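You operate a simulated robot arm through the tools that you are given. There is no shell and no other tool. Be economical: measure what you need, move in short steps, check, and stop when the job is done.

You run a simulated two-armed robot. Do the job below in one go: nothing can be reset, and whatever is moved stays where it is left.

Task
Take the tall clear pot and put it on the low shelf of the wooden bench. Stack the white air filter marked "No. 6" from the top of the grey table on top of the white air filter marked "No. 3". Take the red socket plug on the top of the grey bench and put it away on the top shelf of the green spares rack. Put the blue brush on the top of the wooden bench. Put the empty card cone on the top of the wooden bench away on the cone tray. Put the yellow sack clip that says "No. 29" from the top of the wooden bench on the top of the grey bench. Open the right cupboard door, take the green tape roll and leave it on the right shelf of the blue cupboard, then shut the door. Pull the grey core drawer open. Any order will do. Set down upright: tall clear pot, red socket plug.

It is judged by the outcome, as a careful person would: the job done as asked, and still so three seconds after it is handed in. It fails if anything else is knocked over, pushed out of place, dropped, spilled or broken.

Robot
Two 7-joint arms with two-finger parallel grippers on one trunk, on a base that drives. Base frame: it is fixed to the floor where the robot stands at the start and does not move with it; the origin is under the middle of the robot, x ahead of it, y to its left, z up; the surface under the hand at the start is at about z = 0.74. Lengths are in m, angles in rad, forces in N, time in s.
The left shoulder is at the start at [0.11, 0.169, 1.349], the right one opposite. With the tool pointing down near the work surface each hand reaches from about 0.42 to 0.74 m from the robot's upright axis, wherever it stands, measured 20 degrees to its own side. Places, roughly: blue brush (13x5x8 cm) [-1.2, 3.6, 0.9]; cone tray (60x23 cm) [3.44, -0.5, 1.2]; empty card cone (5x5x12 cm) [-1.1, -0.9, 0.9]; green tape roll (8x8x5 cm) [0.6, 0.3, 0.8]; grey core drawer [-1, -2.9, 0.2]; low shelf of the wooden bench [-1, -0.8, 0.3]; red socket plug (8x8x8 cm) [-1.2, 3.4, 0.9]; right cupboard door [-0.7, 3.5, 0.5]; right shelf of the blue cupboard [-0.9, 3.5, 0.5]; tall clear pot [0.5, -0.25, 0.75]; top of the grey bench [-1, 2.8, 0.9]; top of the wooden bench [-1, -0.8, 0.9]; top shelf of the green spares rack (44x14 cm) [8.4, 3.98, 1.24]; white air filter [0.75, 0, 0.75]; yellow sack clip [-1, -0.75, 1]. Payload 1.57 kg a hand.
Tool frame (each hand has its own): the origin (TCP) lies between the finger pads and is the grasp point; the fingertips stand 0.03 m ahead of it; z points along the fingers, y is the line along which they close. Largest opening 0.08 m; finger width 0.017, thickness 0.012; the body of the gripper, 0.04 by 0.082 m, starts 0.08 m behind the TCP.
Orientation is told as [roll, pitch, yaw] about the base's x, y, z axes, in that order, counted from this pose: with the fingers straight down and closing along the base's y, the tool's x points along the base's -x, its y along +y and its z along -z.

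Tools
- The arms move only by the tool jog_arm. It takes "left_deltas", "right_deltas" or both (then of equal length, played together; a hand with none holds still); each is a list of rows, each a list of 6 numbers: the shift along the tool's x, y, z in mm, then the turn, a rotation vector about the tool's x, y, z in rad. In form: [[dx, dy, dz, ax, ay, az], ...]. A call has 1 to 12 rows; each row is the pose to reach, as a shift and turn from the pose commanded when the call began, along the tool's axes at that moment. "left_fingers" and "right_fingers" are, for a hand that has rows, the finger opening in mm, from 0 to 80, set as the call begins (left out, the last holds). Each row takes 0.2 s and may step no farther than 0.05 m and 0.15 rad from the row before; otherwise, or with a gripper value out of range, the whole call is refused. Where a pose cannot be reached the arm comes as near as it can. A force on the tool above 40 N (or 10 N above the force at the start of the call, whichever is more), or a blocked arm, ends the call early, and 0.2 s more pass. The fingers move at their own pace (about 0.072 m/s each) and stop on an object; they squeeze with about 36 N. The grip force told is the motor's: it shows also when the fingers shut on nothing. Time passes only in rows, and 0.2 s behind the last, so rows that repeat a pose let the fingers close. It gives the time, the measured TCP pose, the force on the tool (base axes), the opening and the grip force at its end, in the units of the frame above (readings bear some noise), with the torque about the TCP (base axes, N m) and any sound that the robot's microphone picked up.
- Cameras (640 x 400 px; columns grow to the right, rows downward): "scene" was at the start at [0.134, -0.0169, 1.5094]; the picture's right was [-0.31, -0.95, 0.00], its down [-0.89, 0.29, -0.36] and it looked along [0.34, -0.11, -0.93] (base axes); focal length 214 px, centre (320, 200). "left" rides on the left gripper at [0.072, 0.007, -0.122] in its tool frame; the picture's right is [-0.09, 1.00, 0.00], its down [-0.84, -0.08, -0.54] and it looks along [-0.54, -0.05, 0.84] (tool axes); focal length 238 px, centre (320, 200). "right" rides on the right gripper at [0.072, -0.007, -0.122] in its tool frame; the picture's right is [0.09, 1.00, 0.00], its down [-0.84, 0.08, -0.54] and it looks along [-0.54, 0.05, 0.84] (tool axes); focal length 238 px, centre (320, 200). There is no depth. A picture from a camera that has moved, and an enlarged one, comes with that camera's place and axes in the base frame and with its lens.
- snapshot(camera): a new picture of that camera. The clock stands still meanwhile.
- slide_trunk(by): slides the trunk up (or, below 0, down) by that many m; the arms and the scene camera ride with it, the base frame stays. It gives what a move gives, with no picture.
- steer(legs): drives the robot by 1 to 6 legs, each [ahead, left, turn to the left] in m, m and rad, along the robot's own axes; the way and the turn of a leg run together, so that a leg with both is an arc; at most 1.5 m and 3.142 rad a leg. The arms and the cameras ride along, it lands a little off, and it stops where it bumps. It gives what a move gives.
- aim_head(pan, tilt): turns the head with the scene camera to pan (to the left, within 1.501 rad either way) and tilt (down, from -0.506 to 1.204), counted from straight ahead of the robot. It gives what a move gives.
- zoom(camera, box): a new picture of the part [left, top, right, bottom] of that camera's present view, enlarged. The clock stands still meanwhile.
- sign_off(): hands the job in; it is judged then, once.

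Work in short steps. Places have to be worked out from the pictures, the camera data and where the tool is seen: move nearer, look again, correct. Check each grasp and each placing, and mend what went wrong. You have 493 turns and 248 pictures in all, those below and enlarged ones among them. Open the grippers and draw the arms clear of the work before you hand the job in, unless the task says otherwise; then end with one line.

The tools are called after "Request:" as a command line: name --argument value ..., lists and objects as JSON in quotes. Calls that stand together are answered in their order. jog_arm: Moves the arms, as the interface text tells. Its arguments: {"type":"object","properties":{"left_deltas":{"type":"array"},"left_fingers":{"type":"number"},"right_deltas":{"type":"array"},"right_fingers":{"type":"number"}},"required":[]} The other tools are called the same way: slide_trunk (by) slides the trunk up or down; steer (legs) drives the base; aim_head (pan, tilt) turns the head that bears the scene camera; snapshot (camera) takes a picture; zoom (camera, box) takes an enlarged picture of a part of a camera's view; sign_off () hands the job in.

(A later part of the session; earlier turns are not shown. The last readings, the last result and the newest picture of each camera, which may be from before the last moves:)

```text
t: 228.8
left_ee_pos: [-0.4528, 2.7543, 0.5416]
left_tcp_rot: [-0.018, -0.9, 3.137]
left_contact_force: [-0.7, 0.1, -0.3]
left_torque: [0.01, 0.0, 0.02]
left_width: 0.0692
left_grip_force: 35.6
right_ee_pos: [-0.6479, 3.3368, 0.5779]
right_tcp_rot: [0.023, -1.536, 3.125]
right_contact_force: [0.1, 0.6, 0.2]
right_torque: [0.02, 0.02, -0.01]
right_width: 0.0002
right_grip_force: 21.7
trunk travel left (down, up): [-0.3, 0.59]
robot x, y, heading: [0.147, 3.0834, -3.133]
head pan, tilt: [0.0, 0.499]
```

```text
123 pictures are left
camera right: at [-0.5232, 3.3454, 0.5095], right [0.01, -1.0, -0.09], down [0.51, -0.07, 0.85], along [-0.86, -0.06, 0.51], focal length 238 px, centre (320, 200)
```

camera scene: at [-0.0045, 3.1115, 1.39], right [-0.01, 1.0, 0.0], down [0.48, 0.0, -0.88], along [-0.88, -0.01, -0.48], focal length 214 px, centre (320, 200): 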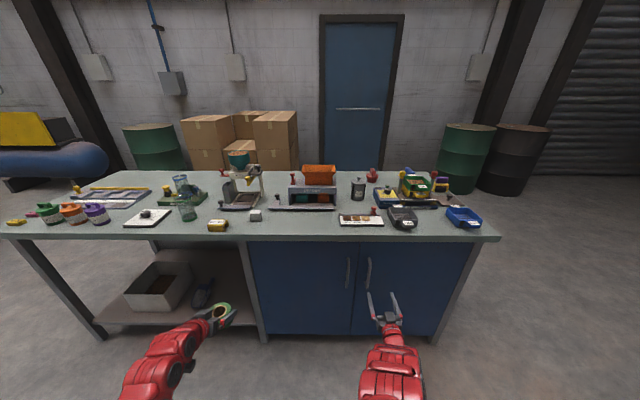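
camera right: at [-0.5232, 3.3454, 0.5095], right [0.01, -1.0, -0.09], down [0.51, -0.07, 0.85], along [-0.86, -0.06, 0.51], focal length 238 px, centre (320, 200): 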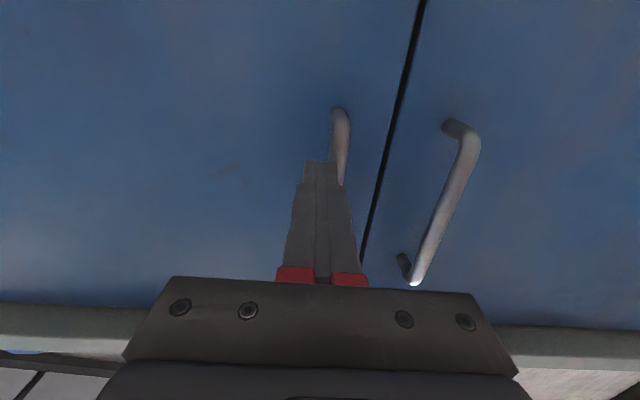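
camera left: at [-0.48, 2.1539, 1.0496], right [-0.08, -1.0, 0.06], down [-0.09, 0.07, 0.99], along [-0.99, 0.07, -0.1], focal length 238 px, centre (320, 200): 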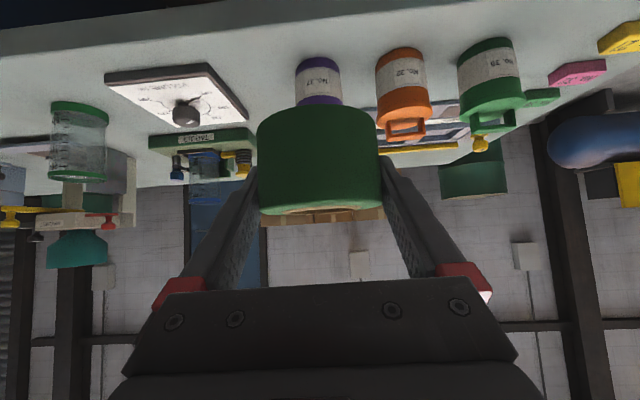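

Missed: parallax puts the bar at x≈-0.688, y≈3.323. Open, shift 13 mm, advance 40 mm, and close.

Request:
jog_arm --right_deltas '[[0, 0, -10, 0, 0, 0], [0, 0, -10, 0, 0, 0], [0, 0, -10, 0, 0, 0], [0, 0, -10, 0, 0, 0]]' --right_fingers 80

Request:
steer --legs '[[0, 0.013, 0], [0.048, 0, 0]]'

Request:
snapshot --camera "right"

```text
t: 229.8
left_ee_pos: [-0.4519, 2.7558, 0.5419]
left_tcp_rot: [-0.017, -0.902, 3.136]
left_contact_force: [-0.7, 0.3, -1.5]
left_torque: [0.03, -0.03, 0.01]
left_width: 0.069
left_grip_force: 36.2
right_ee_pos: [-0.6439, 3.337, 0.5737]
right_tcp_rot: [0.02, -1.538, 3.127]
right_contact_force: [-1.5, -0.9, 0.6]
right_torque: [-0.01, -0.01, -0.01]
right_width: 0.08
right_grip_force: 0.1
right hand out of reach, approached as far as the arm can: row 1, 2, 3, 4
trunk travel left (down, up): [-0.3, 0.59]
robot x, y, heading: [0.1487, 3.0839, -3.127]
head pan, tilt: [0.0, 0.499]
```

```text
t: 231.1
left_ee_pos: [-0.4999, 2.7426, 0.5418]
left_tcp_rot: [-0.017, -0.902, 3.137]
left_contact_force: [0.4, -0.7, -1.5]
left_torque: [0.01, 0.01, 0.0]
left_width: 0.0689
left_grip_force: 35.8
right_ee_pos: [-0.6911, 3.3242, 0.5738]
right_tcp_rot: [0.02, -1.538, 3.13]
right_contact_force: [1.1, 0.0, 0.2]
right_torque: [-0.03, -0.01, 0.0]
right_width: 0.0799
right_grip_force: 0.1
trunk travel left (down, up): [-0.3, 0.59]
robot x, y, heading: [0.102, 3.0731, -3.135]
head pan, tilt: [0.0, 0.499]
```

```text
122 pictures are left
camera right: at [-0.5678, 3.3335, 0.5049], right [0.01, -1.0, -0.09], down [0.51, -0.07, 0.85], along [-0.86, -0.06, 0.51], focal length 238 px, centre (320, 200)
```

right: 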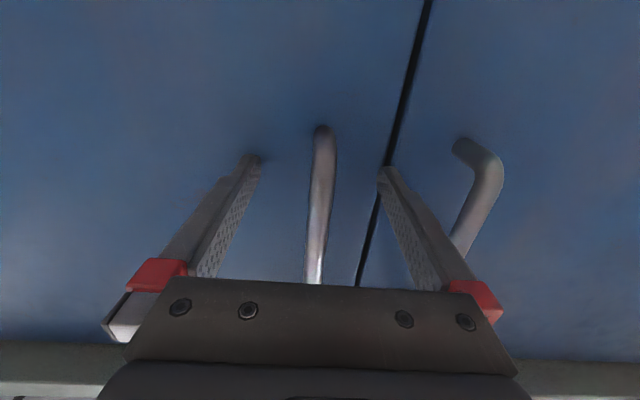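

Request:
jog_arm --right_deltas '[[0, 0, 0, 0, 0, 0], [0, 0, 0, 0, 0, 0], [0, 0, 0, 0, 0, 0], [0, 0, 0, 0, 0, 0], [0, 0, 0, 0, 0, 0]]' --right_fingers 0

Request:
snapshot --camera "right"

```text
t: 232.3
left_ee_pos: [-0.4987, 2.7415, 0.5398]
left_tcp_rot: [-0.019, -0.902, 3.136]
left_contact_force: [-0.3, -0.2, -0.6]
left_torque: [0.01, 0.03, -0.01]
left_width: 0.069
left_grip_force: 35.5
right_ee_pos: [-0.6907, 3.323, 0.5736]
right_tcp_rot: [0.005, -1.537, -3.139]
right_contact_force: [1.6, -4.6, -0.9]
right_torque: [-0.01, 0.15, -0.03]
right_width: 0.0136
right_grip_force: 30.0
trunk travel left (down, up): [-0.3, 0.59]
robot x, y, heading: [0.1011, 3.0746, -3.127]
head pan, tilt: [0.0, 0.499]
```

```text
121 pictures are left
camera right: at [-0.5677, 3.3329, 0.5052], right [0.01, -1.0, -0.09], down [0.52, -0.07, 0.85], along [-0.86, -0.06, 0.51], focal length 238 px, centre (320, 200)
```

right: 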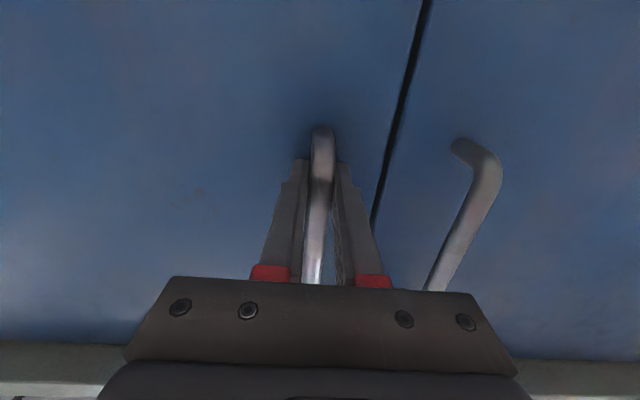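

Handle gripped (13.6 mm). Pull the door along its arc by driving backward (hinge at y≈3.755).

Request:
steer --legs '[[-0.074, -0.0126, 0]]'

Request:
steer --legs '[[-0.071, -0.0255, 0]]'

Request:
snapshot --camera "right"

Request:
snapshot --camera "scene"

```text
t: 233.3
left_ee_pos: [-0.4274, 2.7542, 0.5422]
left_tcp_rot: [-0.015, -0.9, 3.14]
left_contact_force: [-0.5, -0.3, -1.0]
left_torque: [0.01, 0.03, -0.01]
left_width: 0.0689
left_grip_force: 36.3
right_ee_pos: [-0.6186, 3.3369, 0.5748]
right_tcp_rot: [0.023, -1.539, 3.127]
right_contact_force: [0.0, -1.8, -2.2]
right_torque: [0.08, 0.41, 0.06]
right_width: 0.0141
right_grip_force: 30.4
trunk travel left (down, up): [-0.3, 0.59]
robot x, y, heading: [0.1747, 3.084, -3.131]
head pan, tilt: [0.0, 0.499]
```

```text
t: 234.4
left_ee_pos: [-0.3547, 2.7802, 0.5418]
left_tcp_rot: [-0.018, -0.901, 3.138]
left_contact_force: [0.1, 1.2, -0.9]
left_torque: [0.04, 0.0, -0.04]
left_width: 0.0691
left_grip_force: 35.7
right_ee_pos: [-0.5466, 3.3616, 0.5749]
right_tcp_rot: [-0.001, -1.536, -3.129]
right_contact_force: [5.3, -9.9, -3.5]
right_torque: [-0.04, 0.39, -0.04]
right_width: 0.0138
right_grip_force: 30.5
trunk travel left (down, up): [-0.3, 0.59]
robot x, y, heading: [0.2452, 3.113, -3.13]
head pan, tilt: [0.0, 0.499]
```

```text
120 pictures are left
camera right: at [-0.4244, 3.3713, 0.5051], right [0.01, -1.0, -0.09], down [0.52, -0.07, 0.85], along [-0.86, -0.06, 0.51], focal length 238 px, centre (320, 200)
```

right: 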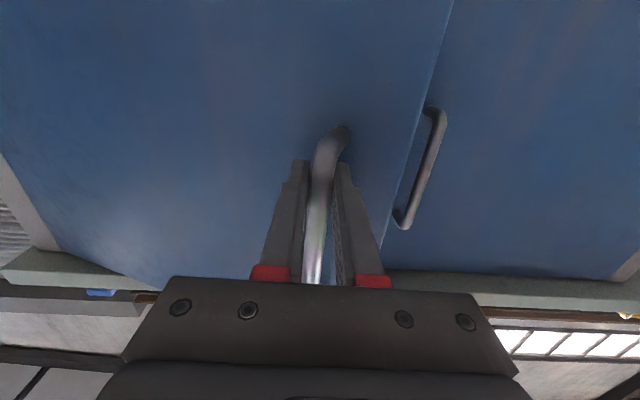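

```text
119 pictures are left
camera scene: at [0.0753, 3.1101, 1.2001], right [-0.01, 1.0, 0.0], down [0.48, 0.01, -0.88], along [-0.88, -0.01, -0.48], focal length 214 px, centre (320, 200)
```

scene: 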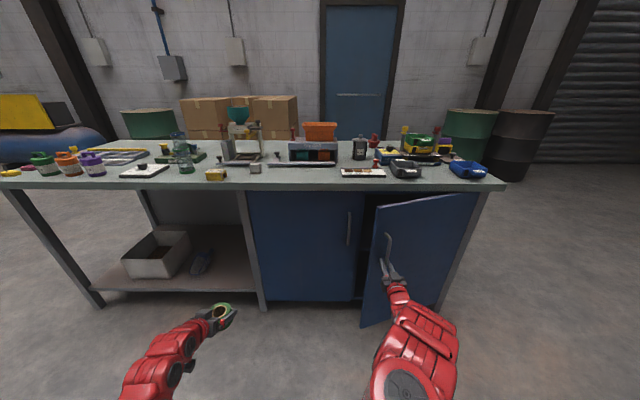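

Door opens nicely. Continue along the arc to about 55°.

Request:
steer --legs '[[-0.065, -0.037, 0], [-0.058, -0.048, 0], [-0.049, -0.057, 0]]'

Request:
snapshot --camera "scene"

```text
t: 236.7
left_ee_pos: [-0.2, 2.9021, 0.5419]
left_tcp_rot: [-0.015, -0.904, 3.137]
left_contact_force: [-0.2, -0.8, -0.6]
left_torque: [0.05, -0.01, -0.01]
left_width: 0.0689
left_grip_force: 35.7
right_ee_pos: [-0.3944, 3.4798, 0.5751]
right_tcp_rot: [-0.1, -1.537, -3.02]
right_contact_force: [3.0, -1.9, 6.0]
right_torque: [-0.31, 0.02, -0.2]
right_width: 0.0137
right_grip_force: 30.7
trunk travel left (down, up): [-0.3, 0.59]
robot x, y, heading: [0.4018, 3.2334, -3.132]
head pan, tilt: [0.0, 0.499]
stopped in leg 3: the force on the tool passed its limit at 42 N (the readings are from after the stop); the commanded pose is now the measured one
```

```text
118 pictures are left
camera scene: at [0.2302, 3.2332, 1.2002], right [-0.01, 1.0, 0.0], down [0.48, 0.01, -0.88], along [-0.88, -0.01, -0.48], focal length 214 px, centre (320, 200)
```

scene: 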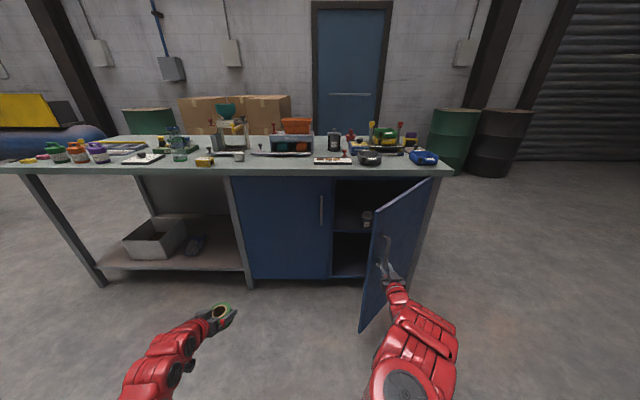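

Door ≈50° open, shelf visible. Release, back off, then push the door wider from the inside with closed fingers.

Request:
jog_arm --right_deltas '[[0, 0, 0, 0, 0, 0], [0, 0, 0, 0, 0, 0], [0, 0, 0, 0, 0, 0]]' --right_fingers 60

Request:
steer --legs '[[-0.14, 0, 0]]'

Request:
snapshot --camera "right"

Request:
snapshot --camera "scene"

```text
t: 237.4
left_ee_pos: [-0.2014, 2.9034, 0.5433]
left_tcp_rot: [-0.016, -0.903, 3.138]
left_contact_force: [0.3, -1.2, -0.9]
left_torque: [0.01, -0.01, 0.04]
left_width: 0.0692
left_grip_force: 36.0
right_ee_pos: [-0.3928, 3.48, 0.5719]
right_tcp_rot: [-0.068, -1.535, -3.054]
right_contact_force: [-0.4, -0.9, -0.3]
right_torque: [0.03, -0.03, 0.0]
right_width: 0.0602
right_grip_force: 0.1
trunk travel left (down, up): [-0.3, 0.59]
robot x, y, heading: [0.4009, 3.237, -3.13]
head pan, tilt: [0.0, 0.499]
```

```text
t: 238.8
left_ee_pos: [-0.0613, 2.9035, 0.542]
left_tcp_rot: [-0.016, -0.902, 3.141]
left_contact_force: [0.2, 0.4, -1.7]
left_torque: [-0.02, -0.04, 0.01]
left_width: 0.0693
left_grip_force: 36.5
right_ee_pos: [-0.2554, 3.4799, 0.573]
right_tcp_rot: [-0.066, -1.538, -3.051]
right_contact_force: [0.4, 0.4, -0.1]
right_torque: [0.03, 0.0, -0.01]
right_width: 0.0598
right_grip_force: 0.1
trunk travel left (down, up): [-0.3, 0.59]
robot x, y, heading: [0.5383, 3.2375, -3.129]
head pan, tilt: [0.0, 0.499]
```

```text
117 pictures are left
camera right: at [-0.1327, 3.492, 0.5046], right [0.03, -1.0, -0.09], down [0.51, -0.07, 0.85], along [-0.86, -0.07, 0.51], focal length 238 px, centre (320, 200)
```

right: 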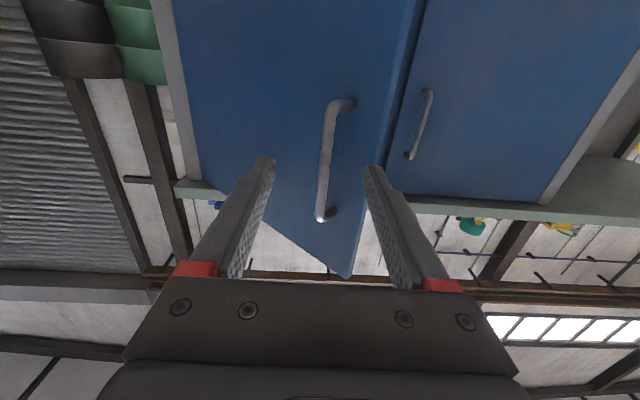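

```text
116 pictures are left
camera scene: at [0.3683, 3.2356, 1.2003], right [-0.01, 1.0, 0.0], down [0.48, 0.01, -0.88], along [-0.88, -0.01, -0.48], focal length 214 px, centre (320, 200)
```

scene: 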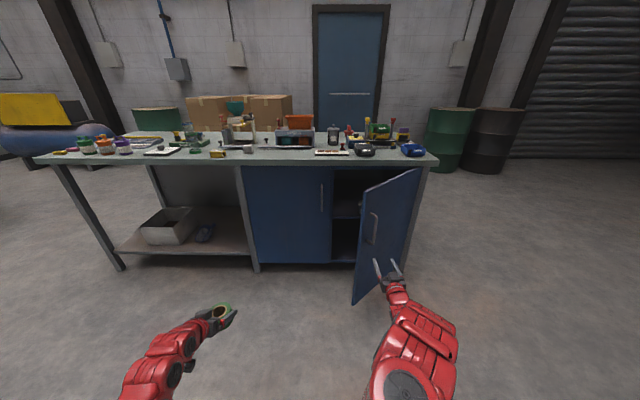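

Request:
jog_arm --right_deltas '[[0, 0, 0, 0, 0, 0], [0, 0, 0, 0, 0, 0], [0, 0, 0, 0, 0, 0]]' --right_fingers 0

Request:
steer --legs '[[0, 0.16, 0], [0.26, 0, 0]]'

Request:
snapshot --camera "scene"

```text
t: 239.6
left_ee_pos: [-0.0619, 2.9027, 0.5415]
left_tcp_rot: [-0.015, -0.902, 3.141]
left_contact_force: [-0.3, -0.1, -0.5]
left_torque: [0.0, 0.02, -0.01]
left_width: 0.0689
left_grip_force: 36.0
right_ee_pos: [-0.2564, 3.4803, 0.5739]
right_tcp_rot: [-0.068, -1.536, -3.047]
right_contact_force: [0.2, -0.2, 0.5]
right_torque: [0.02, -0.03, 0.02]
right_width: 0.0002
right_grip_force: 21.2
trunk travel left (down, up): [-0.3, 0.59]
robot x, y, heading: [0.5388, 3.2379, -3.128]
head pan, tilt: [0.0, 0.499]
```

```text
t: 242.5
left_ee_pos: [-0.3187, 2.7396, 0.5407]
left_tcp_rot: [-0.015, -0.9, 3.14]
left_contact_force: [-0.5, 0.1, -1.0]
left_torque: [-0.03, 0.0, -0.02]
left_width: 0.0691
left_grip_force: 36.0
right_ee_pos: [-0.5139, 3.3164, 0.5725]
right_tcp_rot: [-0.066, -1.534, -3.054]
right_contact_force: [0.5, 0.1, -0.4]
right_torque: [0.01, -0.01, 0.0]
right_width: 0.0
right_grip_force: 21.8
trunk travel left (down, up): [-0.3, 0.59]
robot x, y, heading: [0.2825, 3.0718, -3.13]
head pan, tilt: [0.0, 0.499]
```

```text
115 pictures are left
camera scene: at [0.1099, 3.0713, 1.2], right [-0.01, 1.0, 0.0], down [0.48, 0.01, -0.88], along [-0.88, -0.01, -0.48], focal length 214 px, centre (320, 200)
```

scene: 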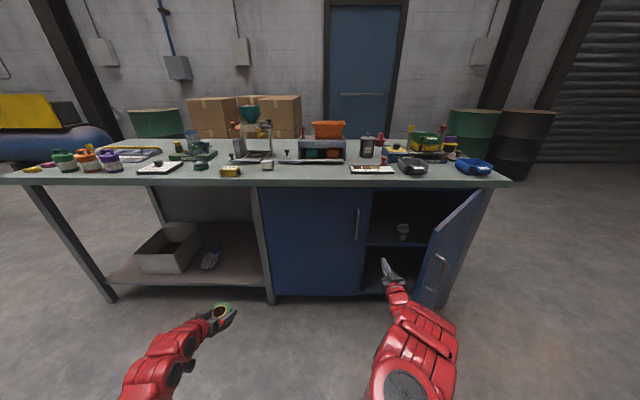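

Request:
steer --legs '[[0, -0.2, 0], [0, -0.2, 0]]'

Request:
snapshot --camera "scene"

```text
t: 245.3
left_ee_pos: [-0.3247, 3.1427, 0.5421]
left_tcp_rot: [-0.013, -0.903, 3.138]
left_contact_force: [0.7, 0.2, -1.1]
left_torque: [-0.01, 0.02, 0.02]
left_width: 0.0689
left_grip_force: 35.9
right_ee_pos: [-0.5184, 3.7197, 0.5727]
right_tcp_rot: [-0.055, -1.537, -3.065]
right_contact_force: [-0.4, 0.6, -0.1]
right_torque: [-0.02, 0.0, 0.03]
right_width: 0.0001
right_grip_force: 21.2
trunk travel left (down, up): [-0.3, 0.59]
robot x, y, heading: [0.2777, 3.4798, -3.131]
head pan, tilt: [0.0, 0.499]
```

```text
114 pictures are left
camera scene: at [0.1053, 3.4735, 1.2001], right [-0.01, 1.0, 0.0], down [0.48, 0.01, -0.88], along [-0.88, -0.01, -0.48], focal length 214 px, centre (320, 200)
```

scene: 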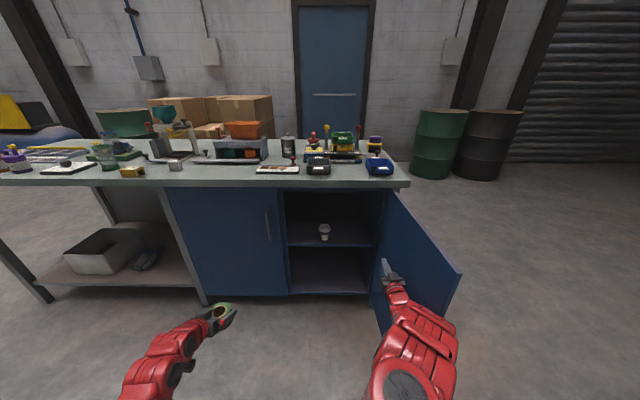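

Door ≈90°. Shelf at z≈0.46 with a small cup at its left. Push the door slightly further.

Request:
steer --legs '[[0, -0.12, 0]]'

Request:
snapshot --camera "scene"

Request:
zoom --camera "scene" --box '[230, 170, 410, 300]'

```text
t: 246.3
left_ee_pos: [-0.3268, 3.2152, 0.5416]
left_tcp_rot: [-0.014, -0.905, 3.137]
left_contact_force: [0.4, 0.2, -0.5]
left_torque: [0.02, 0.01, 0.0]
left_width: 0.0689
left_grip_force: 36.1
right_ee_pos: [-0.5193, 3.7861, 0.571]
right_tcp_rot: [-0.191, -1.534, -2.915]
right_contact_force: [0.2, 0.1, -0.7]
right_torque: [0.01, 0.01, -0.01]
right_width: 0.0001
right_grip_force: 21.5
trunk travel left (down, up): [-0.3, 0.59]
robot x, y, heading: [0.2769, 3.5464, -3.135]
head pan, tilt: [0.0, 0.499]
stopped in leg 1: the force on the tool passed its limit at 80 N (the readings are from after the stop); the commanded pose is now the measured one
```

```text
113 pictures are left
camera scene: at [0.1039, 3.5456, 1.2001], right [-0.01, 1.0, 0.0], down [0.48, 0.01, -0.88], along [-0.88, -0.01, -0.48], focal length 214 px, centre (320, 200)
```

scene: 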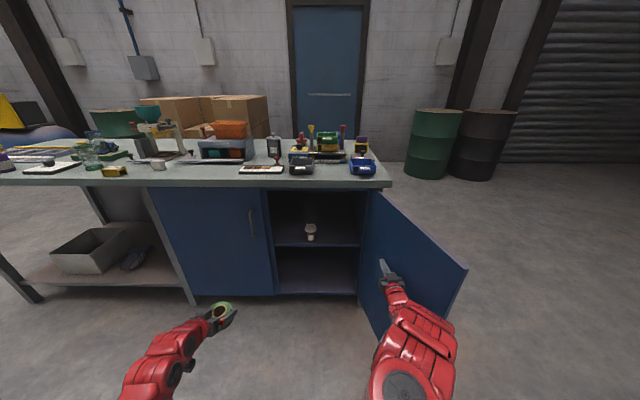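

```text
3.08 times, centred on (320, 235) of scene
camera zoom: at [0.1039, 3.5456, 1.2001], right [-0.01, 1.0, 0.0], down [0.48, 0.01, -0.88], along [-0.88, -0.01, -0.48], focal length 660 px, centre (320, 92)
```

zoom: 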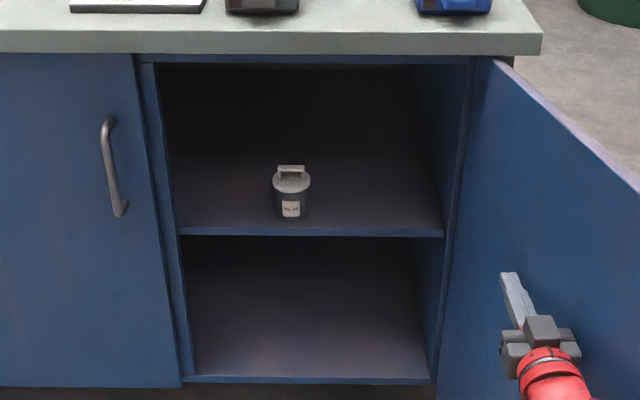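

Door is at its stop. The best free spot is right of the cup, ≈(-0.81,3.63). I'll enter diagonally with the left hand; first back away and raise the right arm above bench height.

Request:
steer --legs '[[0, 0.15, 0], [-0.25, 0, 0]]'

Request:
jog_arm --right_deltas '[[-45, 0, 0, 0, 0, 0], [-90, 0, 0, 0, 0, 0], [-135, 0, 0, 0, 0, 0], [-180, 0, 0, 0, 0, 0], [-225, 0, 0, 0, 0, 0], [-270, 0, 0, 0, 0, 0], [-315, 0, 0, 0, 0, 0], [-350, 0, 0, 0, 0, 0]]'

Request:
slide_trunk --by 0.1

Request:
snapshot --camera "scene"

```text
t: 249.1
left_ee_pos: [-0.0734, 3.0707, 0.5423]
left_tcp_rot: [-0.015, -0.904, 3.135]
left_contact_force: [0.1, 0.2, -0.7]
left_torque: [-0.01, -0.03, 0.01]
left_width: 0.0692
left_grip_force: 36.1
right_ee_pos: [-0.2645, 3.642, 0.5723]
right_tcp_rot: [-0.161, -1.533, -2.945]
right_contact_force: [-0.5, -0.8, -0.1]
right_torque: [0.0, -0.01, 0.03]
right_width: 0.0002
right_grip_force: 21.7
trunk travel left (down, up): [-0.3, 0.59]
robot x, y, heading: [0.5289, 3.4018, -3.133]
head pan, tilt: [0.0, 0.499]
```

```text
t: 250.9
left_ee_pos: [-0.074, 3.0714, 0.5409]
left_tcp_rot: [-0.016, -0.9, 3.134]
left_contact_force: [-0.7, 0.7, -0.6]
left_torque: [-0.01, 0.0, -0.04]
left_width: 0.0689
left_grip_force: 35.8
right_ee_pos: [-0.3687, 3.6502, 0.8867]
right_tcp_rot: [-0.178, -1.532, -2.932]
right_contact_force: [0.1, -0.3, -1.0]
right_torque: [-0.03, 0.02, 0.01]
right_width: 0.0
right_grip_force: 20.2
right hand out of reach, approached as far as the arm can: row 1, 2, 3, 4, 5, 6, 7, 8
trunk travel left (down, up): [-0.3, 0.59]
robot x, y, heading: [0.5278, 3.4044, -3.136]
head pan, tilt: [0.0, 0.499]
```

```text
t: 252.3
left_ee_pos: [-0.074, 3.0692, 0.6417]
left_tcp_rot: [-0.013, -0.903, 3.136]
left_contact_force: [0.0, 0.7, -0.6]
left_torque: [-0.06, 0.01, 0.0]
left_width: 0.0691
left_grip_force: 36.3
right_ee_pos: [-0.3696, 3.6499, 0.9868]
right_tcp_rot: [-0.155, -1.533, -2.954]
right_contact_force: [-0.2, 0.5, -0.2]
right_torque: [0.0, 0.01, 0.0]
right_width: 0.0
right_grip_force: 21.7
trunk travel left (down, up): [-0.4, 0.49]
robot x, y, heading: [0.5285, 3.4011, -3.133]
head pan, tilt: [0.0, 0.499]
```

```text
111 pictures are left
camera scene: at [0.3574, 3.4002, 1.3], right [-0.01, 1.0, 0.0], down [0.48, 0.0, -0.88], along [-0.88, -0.01, -0.48], focal length 214 px, centre (320, 200)
```

scene: 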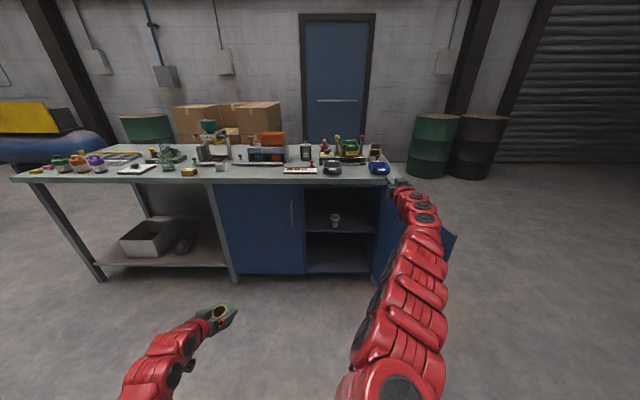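

Retract the right hand to a tool-down pose above door height.

Request:
jog_arm --right_deltas '[[0, 0, -22, 0, 0.14, 0], [0, 0, -44, 0, 0.28, 0], [0, 0, -66, 0, 0.42, 0], [-5, 0, -88, 0, 0.56, 0], [-10, 0, -110, 0, 0.7, 0], [-15, 0, -132, 0, 0.84, 0], [-20, 0, -154, 0, 0.98, 0], [-25, 0, -176, 0, 1.12, 0], [-30, 0, -198, 0, 1.26, 0], [-35, 0, -220, 0, 1.4, 0], [-40, 0, -240, 0, 1.5, 0]]'

Request:
jog_arm --left_deltas '[[-15, -30, 18, 0, 0, 0], [-30, -60, 36, 0, 0, 0], [-45, -90, 55, 0, 0, 0], [-60, -120, 73, 0, 0, 0], [-60, -155, 73, 0, 0, 0], [-60, -190, 73, 0, 0, 0], [-60, -210, 73, 0, 0, 0]]'

Request:
snapshot --camera "scene"

```text
t: 254.7
left_ee_pos: [-0.0734, 3.0696, 0.6419]
left_tcp_rot: [-0.018, -0.903, 3.134]
left_contact_force: [0.4, 0.7, -1.1]
left_torque: [0.01, -0.02, -0.02]
left_width: 0.069
left_grip_force: 36.0
right_ee_pos: [-0.181, 3.6578, 0.8738]
right_tcp_rot: [-0.009, -0.051, -3.111]
right_contact_force: [-0.3, 0.5, 0.4]
right_torque: [-0.07, -0.01, -0.02]
right_width: 0.0001
right_grip_force: 21.9
right hand out of reach, approached as far as the arm can: row 1, 8, 9, 10, 11
trunk travel left (down, up): [-0.4, 0.49]
robot x, y, heading: [0.5278, 3.4015, -3.132]
head pan, tilt: [0.0, 0.499]
```

```text
t: 256.3
left_ee_pos: [-0.1634, 3.2811, 0.646]
left_tcp_rot: [-0.015, -0.902, 3.134]
left_contact_force: [0.4, 0.0, -0.8]
left_torque: [-0.01, 0.01, 0.01]
left_width: 0.069
left_grip_force: 36.0
right_ee_pos: [-0.1821, 3.6581, 0.874]
right_tcp_rot: [-0.007, -0.052, -3.109]
right_contact_force: [-0.5, 0.7, -0.7]
right_torque: [0.02, -0.01, 0.01]
right_width: 0.0001
right_grip_force: 21.2
trunk travel left (down, up): [-0.4, 0.49]
robot x, y, heading: [0.5234, 3.4025, -3.131]
head pan, tilt: [0.0, 0.499]
```

```text
110 pictures are left
camera scene: at [0.3577, 3.4004, 1.3001], right [-0.01, 1.0, 0.0], down [0.48, 0.0, -0.88], along [-0.88, -0.01, -0.48], focal length 214 px, centre (320, 200)
```

scene: 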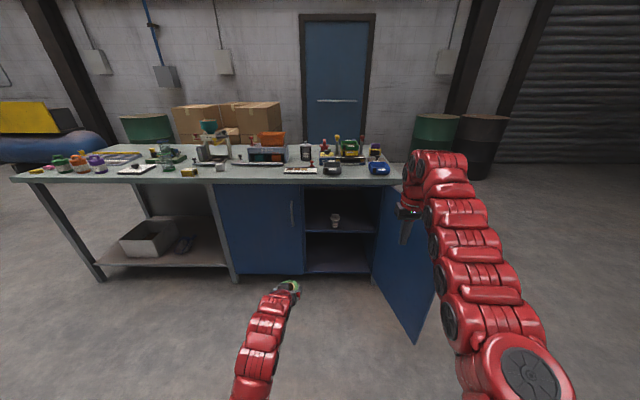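

Request:
jog_arm --left_deltas '[[30, 0, 24, 0, 0, 0], [60, 0, 48, 0, 0, 0], [91, 0, 72, 0, 0, 0], [91, 0, 72, 0, 0, 0]]' --right_deltas '[[0, 0, -20, 0, 0, 0], [0, 0, -40, 0, 0, 0], [0, 0, -60, 0, 0, 0], [0, 0, -80, 0, 0, 0]]'

```text
t: 257.3
left_ee_pos: [-0.166, 3.2842, 0.5308]
left_tcp_rot: [-0.015, -0.904, 3.132]
left_contact_force: [0.6, -0.1, -1.1]
left_torque: [-0.01, 0.01, -0.02]
left_width: 0.0689
left_grip_force: 36.4
right_ee_pos: [-0.1824, 3.6541, 0.8701]
right_tcp_rot: [-0.008, -0.032, -3.105]
right_contact_force: [-0.3, -0.1, -0.2]
right_torque: [-0.02, -0.01, 0.0]
right_width: 0.0
right_grip_force: 21.5
right hand out of reach, approached as far as the arm can: row 1, 2, 3, 4
trunk travel left (down, up): [-0.4, 0.49]
robot x, y, heading: [0.5343, 3.4007, -3.133]
head pan, tilt: [0.0, 0.499]
```

Turn diagonal (-0.508) and slide to the entry line; then look.

Request:
steer --legs '[[0, 0, -0.508], [0.0, 0.323, 0], [0.24, 0, 0]]'

Request:
snapshot --camera "left"

Request:
aim_head --pan 0.2 --tilt 0.6

Request:
snapshot --camera "scene"

```text
t: 262.3
left_ee_pos: [-0.5044, 3.4712, 0.5294]
left_tcp_rot: [-0.014, -0.902, 2.619]
left_contact_force: [-0.3, 0.9, -1.2]
left_torque: [0.02, -0.03, -0.01]
left_width: 0.069
left_grip_force: 36.3
right_ee_pos: [-0.3367, 3.8019, 0.87]
right_tcp_rot: [-0.007, -0.033, 2.662]
right_contact_force: [-0.7, 0.6, 0.2]
right_torque: [-0.01, 0.02, -0.01]
right_width: 0.0
right_grip_force: 20.8
trunk travel left (down, up): [-0.4, 0.49]
robot x, y, heading: [0.1566, 3.2297, 2.632]
head pan, tilt: [0.0, 0.499]
```

```text
109 pictures are left
camera left: at [-0.3869, 3.3951, 0.5485], right [-0.56, -0.83, 0.06], down [-0.05, 0.11, 0.99], along [-0.83, 0.55, -0.1], focal length 238 px, centre (320, 200)
```

left: 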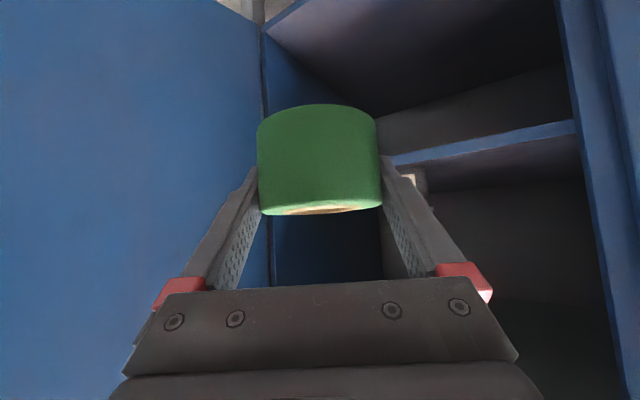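

```text
t: 263.0
left_ee_pos: [-0.5047, 3.4723, 0.5301]
left_tcp_rot: [-0.014, -0.903, 2.619]
left_contact_force: [-0.2, 0.4, -1.0]
left_torque: [0.04, -0.03, 0.01]
left_width: 0.0693
left_grip_force: 36.0
right_ee_pos: [-0.3362, 3.801, 0.8713]
right_tcp_rot: [-0.006, -0.033, 2.662]
right_contact_force: [0.1, -0.6, 1.2]
right_torque: [0.01, -0.01, -0.04]
right_width: 0.0
right_grip_force: 21.0
trunk travel left (down, up): [-0.4, 0.49]
robot x, y, heading: [0.1587, 3.2324, 2.639]
head pan, tilt: [0.201, 0.6]
```

```text
108 pictures are left
camera scene: at [0.0047, 3.2982, 1.2911], right [0.3, 0.95, 0.0], down [0.54, -0.17, -0.83], along [-0.79, 0.25, -0.56], focal length 214 px, centre (320, 200)
```

scene: 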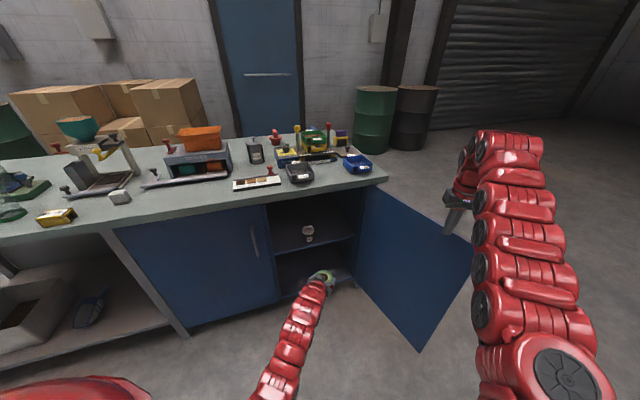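

Line-up is good: 3 cm above the shelf, heading right of the cup. Drive in.

Request:
steer --legs '[[0.2, 0, 0]]'

Request:
snapshot --camera "left"

Request:
snapshot --camera "scene"

```text
t: 264.6
left_ee_pos: [-0.6786, 3.5724, 0.5298]
left_tcp_rot: [-0.015, -0.902, 2.615]
left_contact_force: [0.3, -0.3, -1.6]
left_torque: [-0.01, -0.01, -0.01]
left_width: 0.0691
left_grip_force: 35.6
right_ee_pos: [-0.5095, 3.9025, 0.8685]
right_tcp_rot: [-0.007, -0.034, 2.658]
right_contact_force: [0.5, -0.5, -0.1]
right_torque: [-0.01, 0.01, 0.0]
right_width: 0.0001
right_grip_force: 21.3
trunk travel left (down, up): [-0.4, 0.49]
robot x, y, heading: [-0.0201, 3.3283, 2.634]
head pan, tilt: [0.201, 0.6]
```

```text
107 pictures are left
camera left: at [-0.5621, 3.4949, 0.5484], right [-0.56, -0.83, 0.06], down [-0.05, 0.11, 0.99], along [-0.83, 0.55, -0.1], focal length 238 px, centre (320, 200)
```

left: 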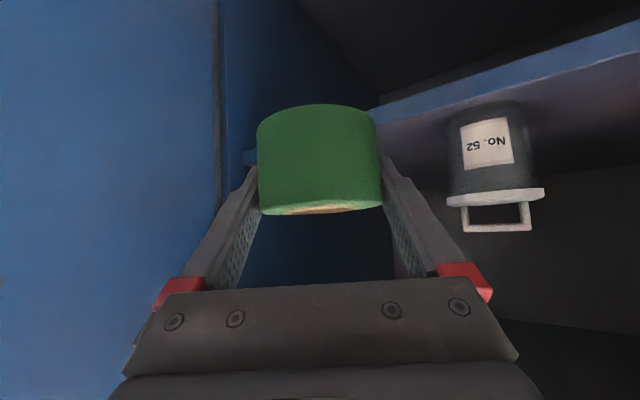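

```text
106 pictures are left
camera scene: at [-0.1718, 3.3969, 1.2908], right [0.3, 0.95, 0.0], down [0.54, -0.17, -0.82], along [-0.79, 0.25, -0.57], focal length 214 px, centre (320, 200)
```

scene: 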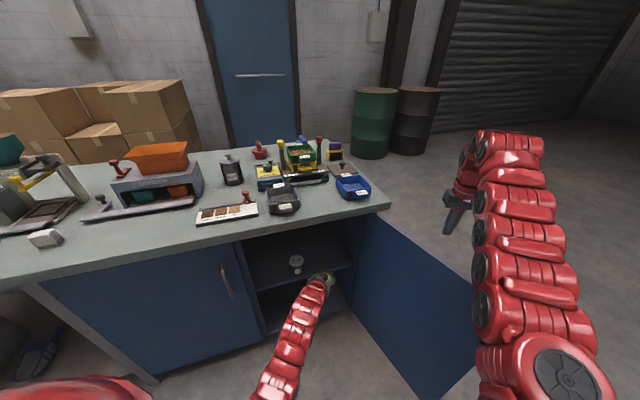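

Request:
steer --legs '[[0.145, 0, 0]]'

Request:
snapshot --camera "left"

```text
t: 265.9
left_ee_pos: [-0.8042, 3.6406, 0.5308]
left_tcp_rot: [-0.013, -0.902, 2.619]
left_contact_force: [-0.2, 0.7, -0.6]
left_torque: [0.0, -0.04, 0.0]
left_width: 0.0692
left_grip_force: 35.5
right_ee_pos: [-0.636, 3.9694, 0.8693]
right_tcp_rot: [-0.006, -0.031, 2.66]
right_contact_force: [-0.5, -1.0, 0.2]
right_torque: [-0.02, -0.02, 0.01]
right_width: 0.0002
right_grip_force: 21.2
trunk travel left (down, up): [-0.4, 0.49]
robot x, y, heading: [-0.1434, 3.401, 2.637]
head pan, tilt: [0.201, 0.6]
```

```text
105 pictures are left
camera left: at [-0.6869, 3.5629, 0.5482], right [-0.56, -0.83, 0.06], down [-0.05, 0.11, 0.99], along [-0.83, 0.55, -0.1], focal length 238 px, centre (320, 200)
```

left: 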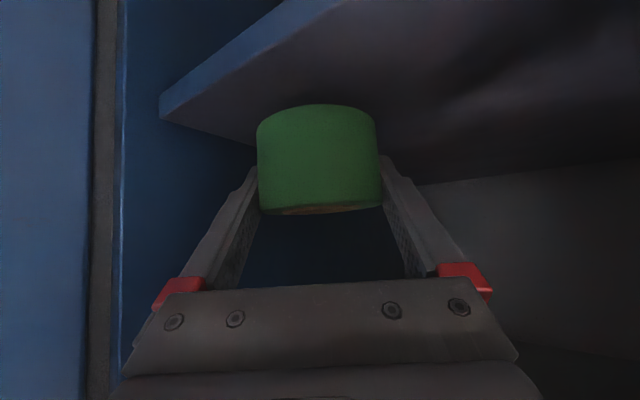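

Tape is over the shelf but near the front edge; advance 3 cm more, then lower.

Request:
steer --legs '[[0.03, 0.008, 0]]'

Request:
jog_arm --left_deltas '[[8, 0, 6, 0, 0, 0], [15, 0, 12, 0, 0, 0], [19, 0, 15, 0, 0, 0], [19, 0, 15, 0, 0, 0]]'

Request:
jog_arm --left_deltas '[[1.6, 0, 1.2, 0, 0, 0], [3.2, 0, 2.5, 0, 0, 0], [4.7, 0, 3.7, 0, 0, 0]]'

Request:
snapshot --camera "left"

```text
t: 266.8
left_ee_pos: [-0.8331, 3.6474, 0.5288]
left_tcp_rot: [-0.013, -0.902, 2.618]
left_contact_force: [0.0, -0.3, -1.4]
left_torque: [0.02, -0.01, 0.03]
left_width: 0.0691
left_grip_force: 35.9
right_ee_pos: [-0.6652, 3.977, 0.8692]
right_tcp_rot: [-0.007, -0.031, 2.66]
right_contact_force: [-0.3, 0.1, 0.3]
right_torque: [0.03, 0.0, -0.01]
right_width: 0.0
right_grip_force: 21.1
trunk travel left (down, up): [-0.4, 0.49]
robot x, y, heading: [-0.1701, 3.4086, 2.634]
head pan, tilt: [0.201, 0.6]
```

```text
t: 267.8
left_ee_pos: [-0.8329, 3.6478, 0.5073]
left_tcp_rot: [-0.015, -0.903, 2.615]
left_contact_force: [-0.1, 0.3, 1.2]
left_torque: [-0.01, -0.07, -0.01]
left_width: 0.0691
left_grip_force: 36.3
right_ee_pos: [-0.6628, 3.9773, 0.8696]
right_tcp_rot: [-0.006, -0.034, 2.66]
right_contact_force: [-0.4, 0.1, -0.2]
right_torque: [0.0, 0.02, -0.02]
right_width: 0.0
right_grip_force: 20.8
trunk travel left (down, up): [-0.4, 0.49]
robot x, y, heading: [-0.1708, 3.4041, 2.632]
head pan, tilt: [0.201, 0.6]
```

```text
t: 268.6
left_ee_pos: [-0.8331, 3.6484, 0.5076]
left_tcp_rot: [-0.012, -0.912, 2.615]
left_contact_force: [-1.6, 0.5, 27.0]
left_torque: [-0.59, -0.56, 0.0]
left_width: 0.069
left_grip_force: 36.3
right_ee_pos: [-0.6623, 3.9771, 0.872]
right_tcp_rot: [-0.005, -0.036, 2.659]
right_contact_force: [0.0, 0.2, 0.0]
right_torque: [0.02, 0.0, 0.01]
right_width: 0.0
right_grip_force: 21.4
trunk travel left (down, up): [-0.4, 0.49]
robot x, y, heading: [-0.1745, 3.4064, 2.636]
head pan, tilt: [0.201, 0.6]
```

```text
104 pictures are left
camera left: at [-0.7164, 3.571, 0.523], right [-0.56, -0.83, 0.07], down [-0.04, 0.1, 0.99], along [-0.83, 0.55, -0.09], focal length 238 px, centre (320, 200)
```

left: 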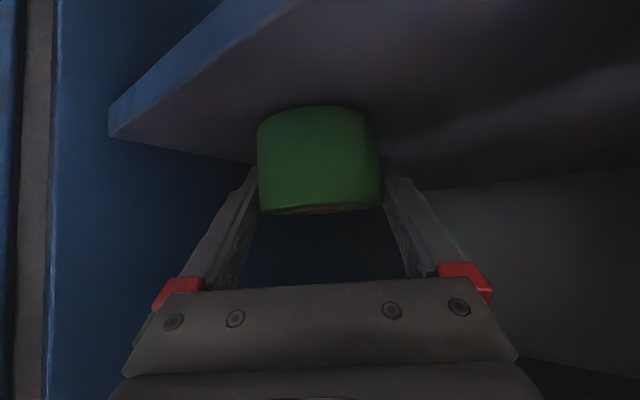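

Contact. Relax to light contact, open, then back out straight.

Request:
jog_arm --left_deltas '[[-3.5, 0, -2.7, 0, 0, 0], [-3.5, 0, -2.7, 0, 0, 0]]'

Request:
jog_arm --left_deltas '[[0, 0, 0, 0, 0, 0], [0, 0, 0, 0, 0, 0], [0, 0, 0, 0, 0, 0]]' --left_fingers 80

Request:
jog_arm --left_deltas '[[6, 0, -8, 0, 0, 0], [12, 0, -16, 0, 0, 0], [25, 0, -32, 0, 0, 0], [37, 0, -48, 0, 0, 0]]'

Request:
snapshot --camera "left"

```text
t: 269.2
left_ee_pos: [-0.8319, 3.6478, 0.5065]
left_tcp_rot: [-0.011, -0.905, 2.616]
left_contact_force: [-5.0, 1.9, 16.5]
left_torque: [-0.4, -0.05, -0.12]
left_width: 0.0688
left_grip_force: 36.3
right_ee_pos: [-0.6628, 3.9776, 0.87]
right_tcp_rot: [-0.005, -0.035, 2.659]
right_contact_force: [0.4, -0.1, -0.6]
right_torque: [0.04, 0.04, 0.02]
right_width: 0.0001
right_grip_force: 20.9
trunk travel left (down, up): [-0.4, 0.49]
robot x, y, heading: [-0.1704, 3.4085, 2.635]
head pan, tilt: [0.201, 0.6]
```

```text
t: 270.0
left_ee_pos: [-0.8321, 3.6482, 0.5037]
left_tcp_rot: [-0.015, -0.9, 2.617]
left_contact_force: [0.2, -0.2, 0.6]
left_torque: [0.01, -0.02, 0.04]
left_width: 0.0801
left_grip_force: 0.0
right_ee_pos: [-0.6629, 3.9772, 0.8709]
right_tcp_rot: [-0.004, -0.033, 2.661]
right_contact_force: [0.5, -0.7, 0.2]
right_torque: [0.04, 0.01, -0.02]
right_width: 0.0
right_grip_force: 20.9
trunk travel left (down, up): [-0.4, 0.49]
robot x, y, heading: [-0.1702, 3.4037, 2.638]
head pan, tilt: [0.201, 0.6]
```

```text
t: 271.0
left_ee_pos: [-0.7813, 3.6167, 0.5041]
left_tcp_rot: [-0.014, -0.905, 2.619]
left_contact_force: [0.1, 0.3, 1.0]
left_torque: [0.01, -0.03, 0.0]
left_width: 0.0801
left_grip_force: 0.0
right_ee_pos: [-0.6638, 3.9772, 0.8699]
right_tcp_rot: [-0.005, -0.034, 2.66]
right_contact_force: [0.1, -0.4, -0.3]
right_torque: [0.02, 0.0, 0.0]
right_width: 0.0
right_grip_force: 21.1
trunk travel left (down, up): [-0.4, 0.49]
robot x, y, heading: [-0.1743, 3.4079, 2.629]
head pan, tilt: [0.201, 0.6]
```

```text
103 pictures are left
camera left: at [-0.6644, 3.5391, 0.5226], right [-0.56, -0.83, 0.06], down [-0.04, 0.11, 0.99], along [-0.83, 0.55, -0.1], focal length 238 px, centre (320, 200)
```

left: 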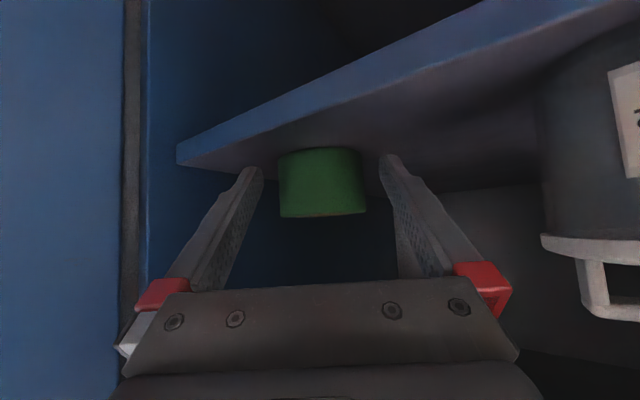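

Tape rests on the shelf. Back out along the same line.

Request:
steer --legs '[[-0.4, 0, 0]]'

Request:
snapshot --camera "scene"

Request:
zoom --camera "left" --box '[160, 50, 480, 250]'

```text
t: 273.5
left_ee_pos: [-0.4283, 3.4224, 0.5043]
left_tcp_rot: [-0.014, -0.901, 2.612]
left_contact_force: [-0.5, -0.6, 0.6]
left_torque: [-0.03, -0.01, 0.01]
left_width: 0.08
left_grip_force: 0.1
right_ee_pos: [-0.3081, 3.783, 0.8714]
right_tcp_rot: [-0.007, -0.034, 2.654]
right_contact_force: [-0.2, -0.6, 0.7]
right_torque: [-0.03, 0.01, 0.01]
right_width: 0.0
right_grip_force: 21.7
trunk travel left (down, up): [-0.4, 0.49]
robot x, y, heading: [0.1826, 3.2077, 2.628]
head pan, tilt: [0.201, 0.6]
```

```text
102 pictures are left
camera scene: at [0.0285, 3.276, 1.2912], right [0.31, 0.95, 0.0], down [0.54, -0.17, -0.83], along [-0.79, 0.25, -0.56], focal length 214 px, centre (320, 200)
```

scene: 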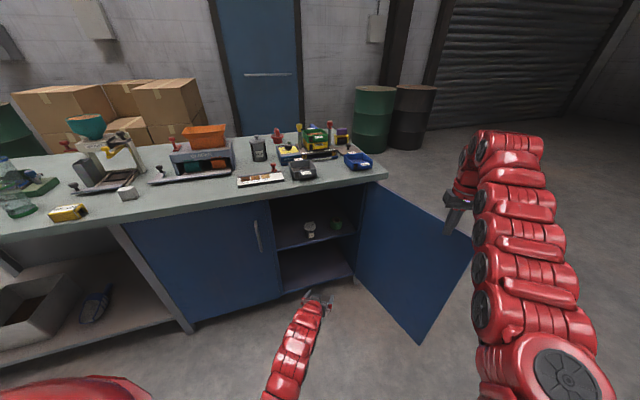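

```text
2.00 times, centred on (320, 150) of left
camera zoom: at [-0.3114, 3.3445, 0.5225], right [-0.56, -0.83, 0.06], down [-0.04, 0.11, 0.99], along [-0.83, 0.55, -0.1], focal length 477 px, centre (320, 300)
```

zoom: 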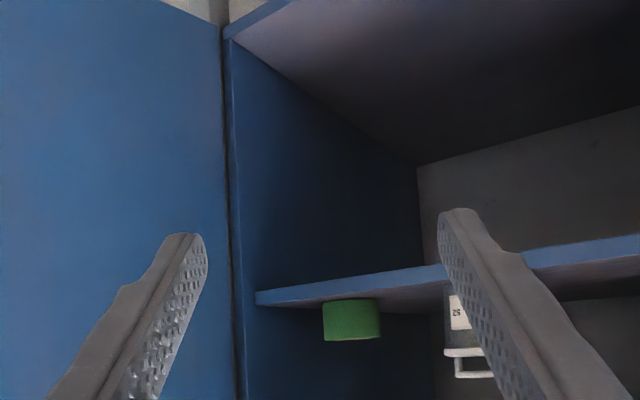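

Tape and cup both stand on the shelf. Now go to the outside of the door with the right hand: back off, straighten, raise a little, move right past the door.

Request:
slide_trunk --by 0.07

Request:
steer --legs '[[-0.25, 0, 0], [0, 0, 0.514], [0, -0.35, 0], [0, -0.35, 0]]'

Request:
aim_head --pan -0.2 --tilt 0.7

Request:
snapshot --camera "scene"

```text
t: 274.6
left_ee_pos: [-0.4287, 3.4222, 0.5738]
left_tcp_rot: [-0.013, -0.902, 2.613]
left_contact_force: [0.6, 0.6, -0.2]
left_torque: [0.01, 0.01, 0.0]
left_width: 0.0803
left_grip_force: 0.1
right_ee_pos: [-0.3099, 3.7811, 0.9386]
right_tcp_rot: [-0.008, -0.034, 2.656]
right_contact_force: [-1.1, 0.1, -0.4]
right_torque: [-0.03, -0.03, 0.05]
right_width: 0.0
right_grip_force: 21.5
trunk travel left (down, up): [-0.47, 0.42]
robot x, y, heading: [0.1833, 3.2071, 2.634]
head pan, tilt: [0.201, 0.6]
```

```text
t: 281.5
left_ee_pos: [-0.2365, 3.6784, 0.574]
left_tcp_rot: [-0.013, -0.904, 3.112]
left_contact_force: [0.0, 0.4, 1.3]
left_torque: [-0.02, 0.0, -0.01]
left_width: 0.08
left_grip_force: 0.1
right_ee_pos: [-0.3062, 4.0515, 0.9393]
right_tcp_rot: [-0.006, -0.032, -3.128]
right_contact_force: [0.7, 1.2, 0.1]
right_torque: [-0.06, -0.03, -0.03]
right_width: 0.0
right_grip_force: 21.5
trunk travel left (down, up): [-0.47, 0.42]
robot x, y, heading: [0.3973, 3.7854, 3.131]
head pan, tilt: [0.201, 0.6]
```

```text
t: 282.4
left_ee_pos: [-0.2359, 3.6782, 0.5743]
left_tcp_rot: [-0.014, -0.903, 3.113]
left_contact_force: [-0.1, 0.1, 0.1]
left_torque: [0.0, 0.0, -0.03]
left_width: 0.0795
left_grip_force: 0.1
right_ee_pos: [-0.3047, 4.052, 0.9393]
right_tcp_rot: [-0.006, -0.035, -3.127]
right_contact_force: [-0.3, 0.0, 0.4]
right_torque: [0.0, 0.0, 0.01]
right_width: 0.0
right_grip_force: 21.7
trunk travel left (down, up): [-0.47, 0.42]
robot x, y, heading: [0.4022, 3.7874, 3.135]
head pan, tilt: [-0.201, 0.7]
```

```text
100 pictures are left
camera scene: at [0.2372, 3.8036, 1.3524], right [0.21, 0.98, 0.0], down [0.63, -0.13, -0.76], along [-0.75, 0.16, -0.64], focal length 214 px, centre (320, 200)
```

scene: 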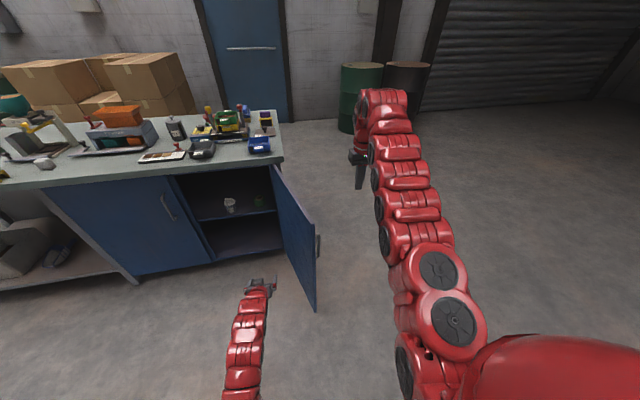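

Right hand is outside the door. Lower, advance 0.1, and sweep left to push the door closed.

Request:
slide_trunk --by -0.28

Request:
steer --legs '[[0.1, 0, 0], [0, 0.3, 0]]'

Request:
snapshot --camera "scene"

```text
t: 285.2
left_ee_pos: [-0.2358, 3.677, 0.2953]
left_tcp_rot: [-0.011, -0.901, 3.115]
left_contact_force: [0.7, -0.7, 0.1]
left_torque: [0.0, 0.02, 0.0]
left_width: 0.0801
left_grip_force: 0.2
right_ee_pos: [-0.3065, 4.0512, 0.6609]
right_tcp_rot: [-0.005, -0.033, -3.128]
right_contact_force: [0.0, 0.2, -0.1]
right_torque: [-0.04, 0.02, -0.01]
right_width: 0.0
right_grip_force: 21.0
trunk travel left (down, up): [-0.19, 0.7]
robot x, y, heading: [0.3993, 3.7855, 3.124]
head pan, tilt: [-0.201, 0.7]
```

```text
t: 288.0
left_ee_pos: [-0.3396, 3.3791, 0.2939]
left_tcp_rot: [-0.014, -0.903, 3.112]
left_contact_force: [0.0, 0.3, -0.4]
left_torque: [0.04, -0.03, -0.03]
left_width: 0.08
left_grip_force: 0.1
right_ee_pos: [-0.4083, 3.7513, 0.6603]
right_tcp_rot: [-0.007, -0.033, -3.13]
right_contact_force: [-0.2, 1.1, -0.6]
right_torque: [0.03, 0.0, -0.02]
right_width: 0.0003
right_grip_force: 21.2
trunk travel left (down, up): [-0.19, 0.7]
robot x, y, heading: [0.2968, 3.4845, 3.127]
head pan, tilt: [-0.201, 0.7]
```

```text
99 pictures are left
camera scene: at [0.1345, 3.5028, 1.0724], right [0.21, 0.98, 0.0], down [0.63, -0.14, -0.76], along [-0.75, 0.16, -0.64], focal length 214 px, centre (320, 200)
```

scene: 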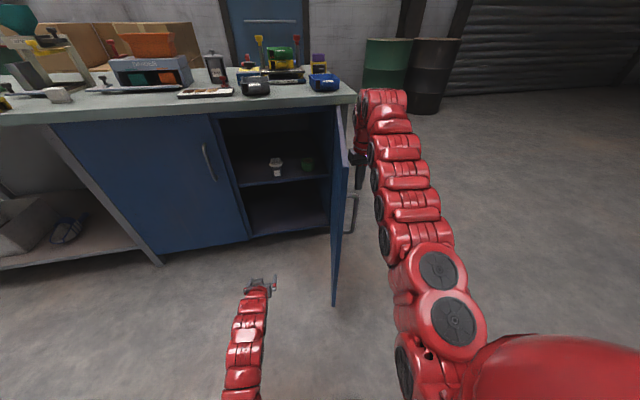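

Works. Keep sweeping left.

Request:
steer --legs '[[0, 0.17, 0], [0.05, 0.13, 0]]'

Request:
snapshot --camera "scene"

```text
t: 290.4
left_ee_pos: [-0.395, 3.0782, 0.2936]
left_tcp_rot: [-0.014, -0.902, 3.107]
left_contact_force: [-0.1, -0.1, 0.6]
left_torque: [-0.02, -0.02, 0.04]
left_width: 0.0802
left_grip_force: 0.1
right_ee_pos: [-0.4614, 3.4514, 0.6607]
right_tcp_rot: [-0.007, -0.033, -3.133]
right_contact_force: [-0.8, -0.1, 0.0]
right_torque: [-0.01, 0.02, 0.0]
right_width: 0.0001
right_grip_force: 21.4
trunk travel left (down, up): [-0.19, 0.7]
robot x, y, heading: [0.2419, 3.1812, 3.128]
head pan, tilt: [-0.201, 0.7]
```

```text
98 pictures are left
camera scene: at [0.0795, 3.2007, 1.0724], right [0.21, 0.98, 0.0], down [0.63, -0.14, -0.76], along [-0.75, 0.16, -0.64], focal length 214 px, centre (320, 200)
```

scene: 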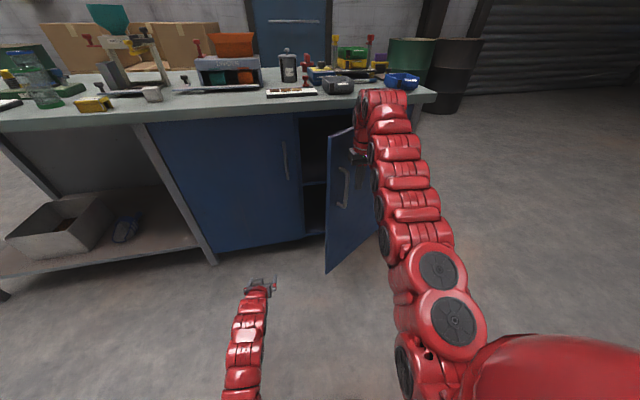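

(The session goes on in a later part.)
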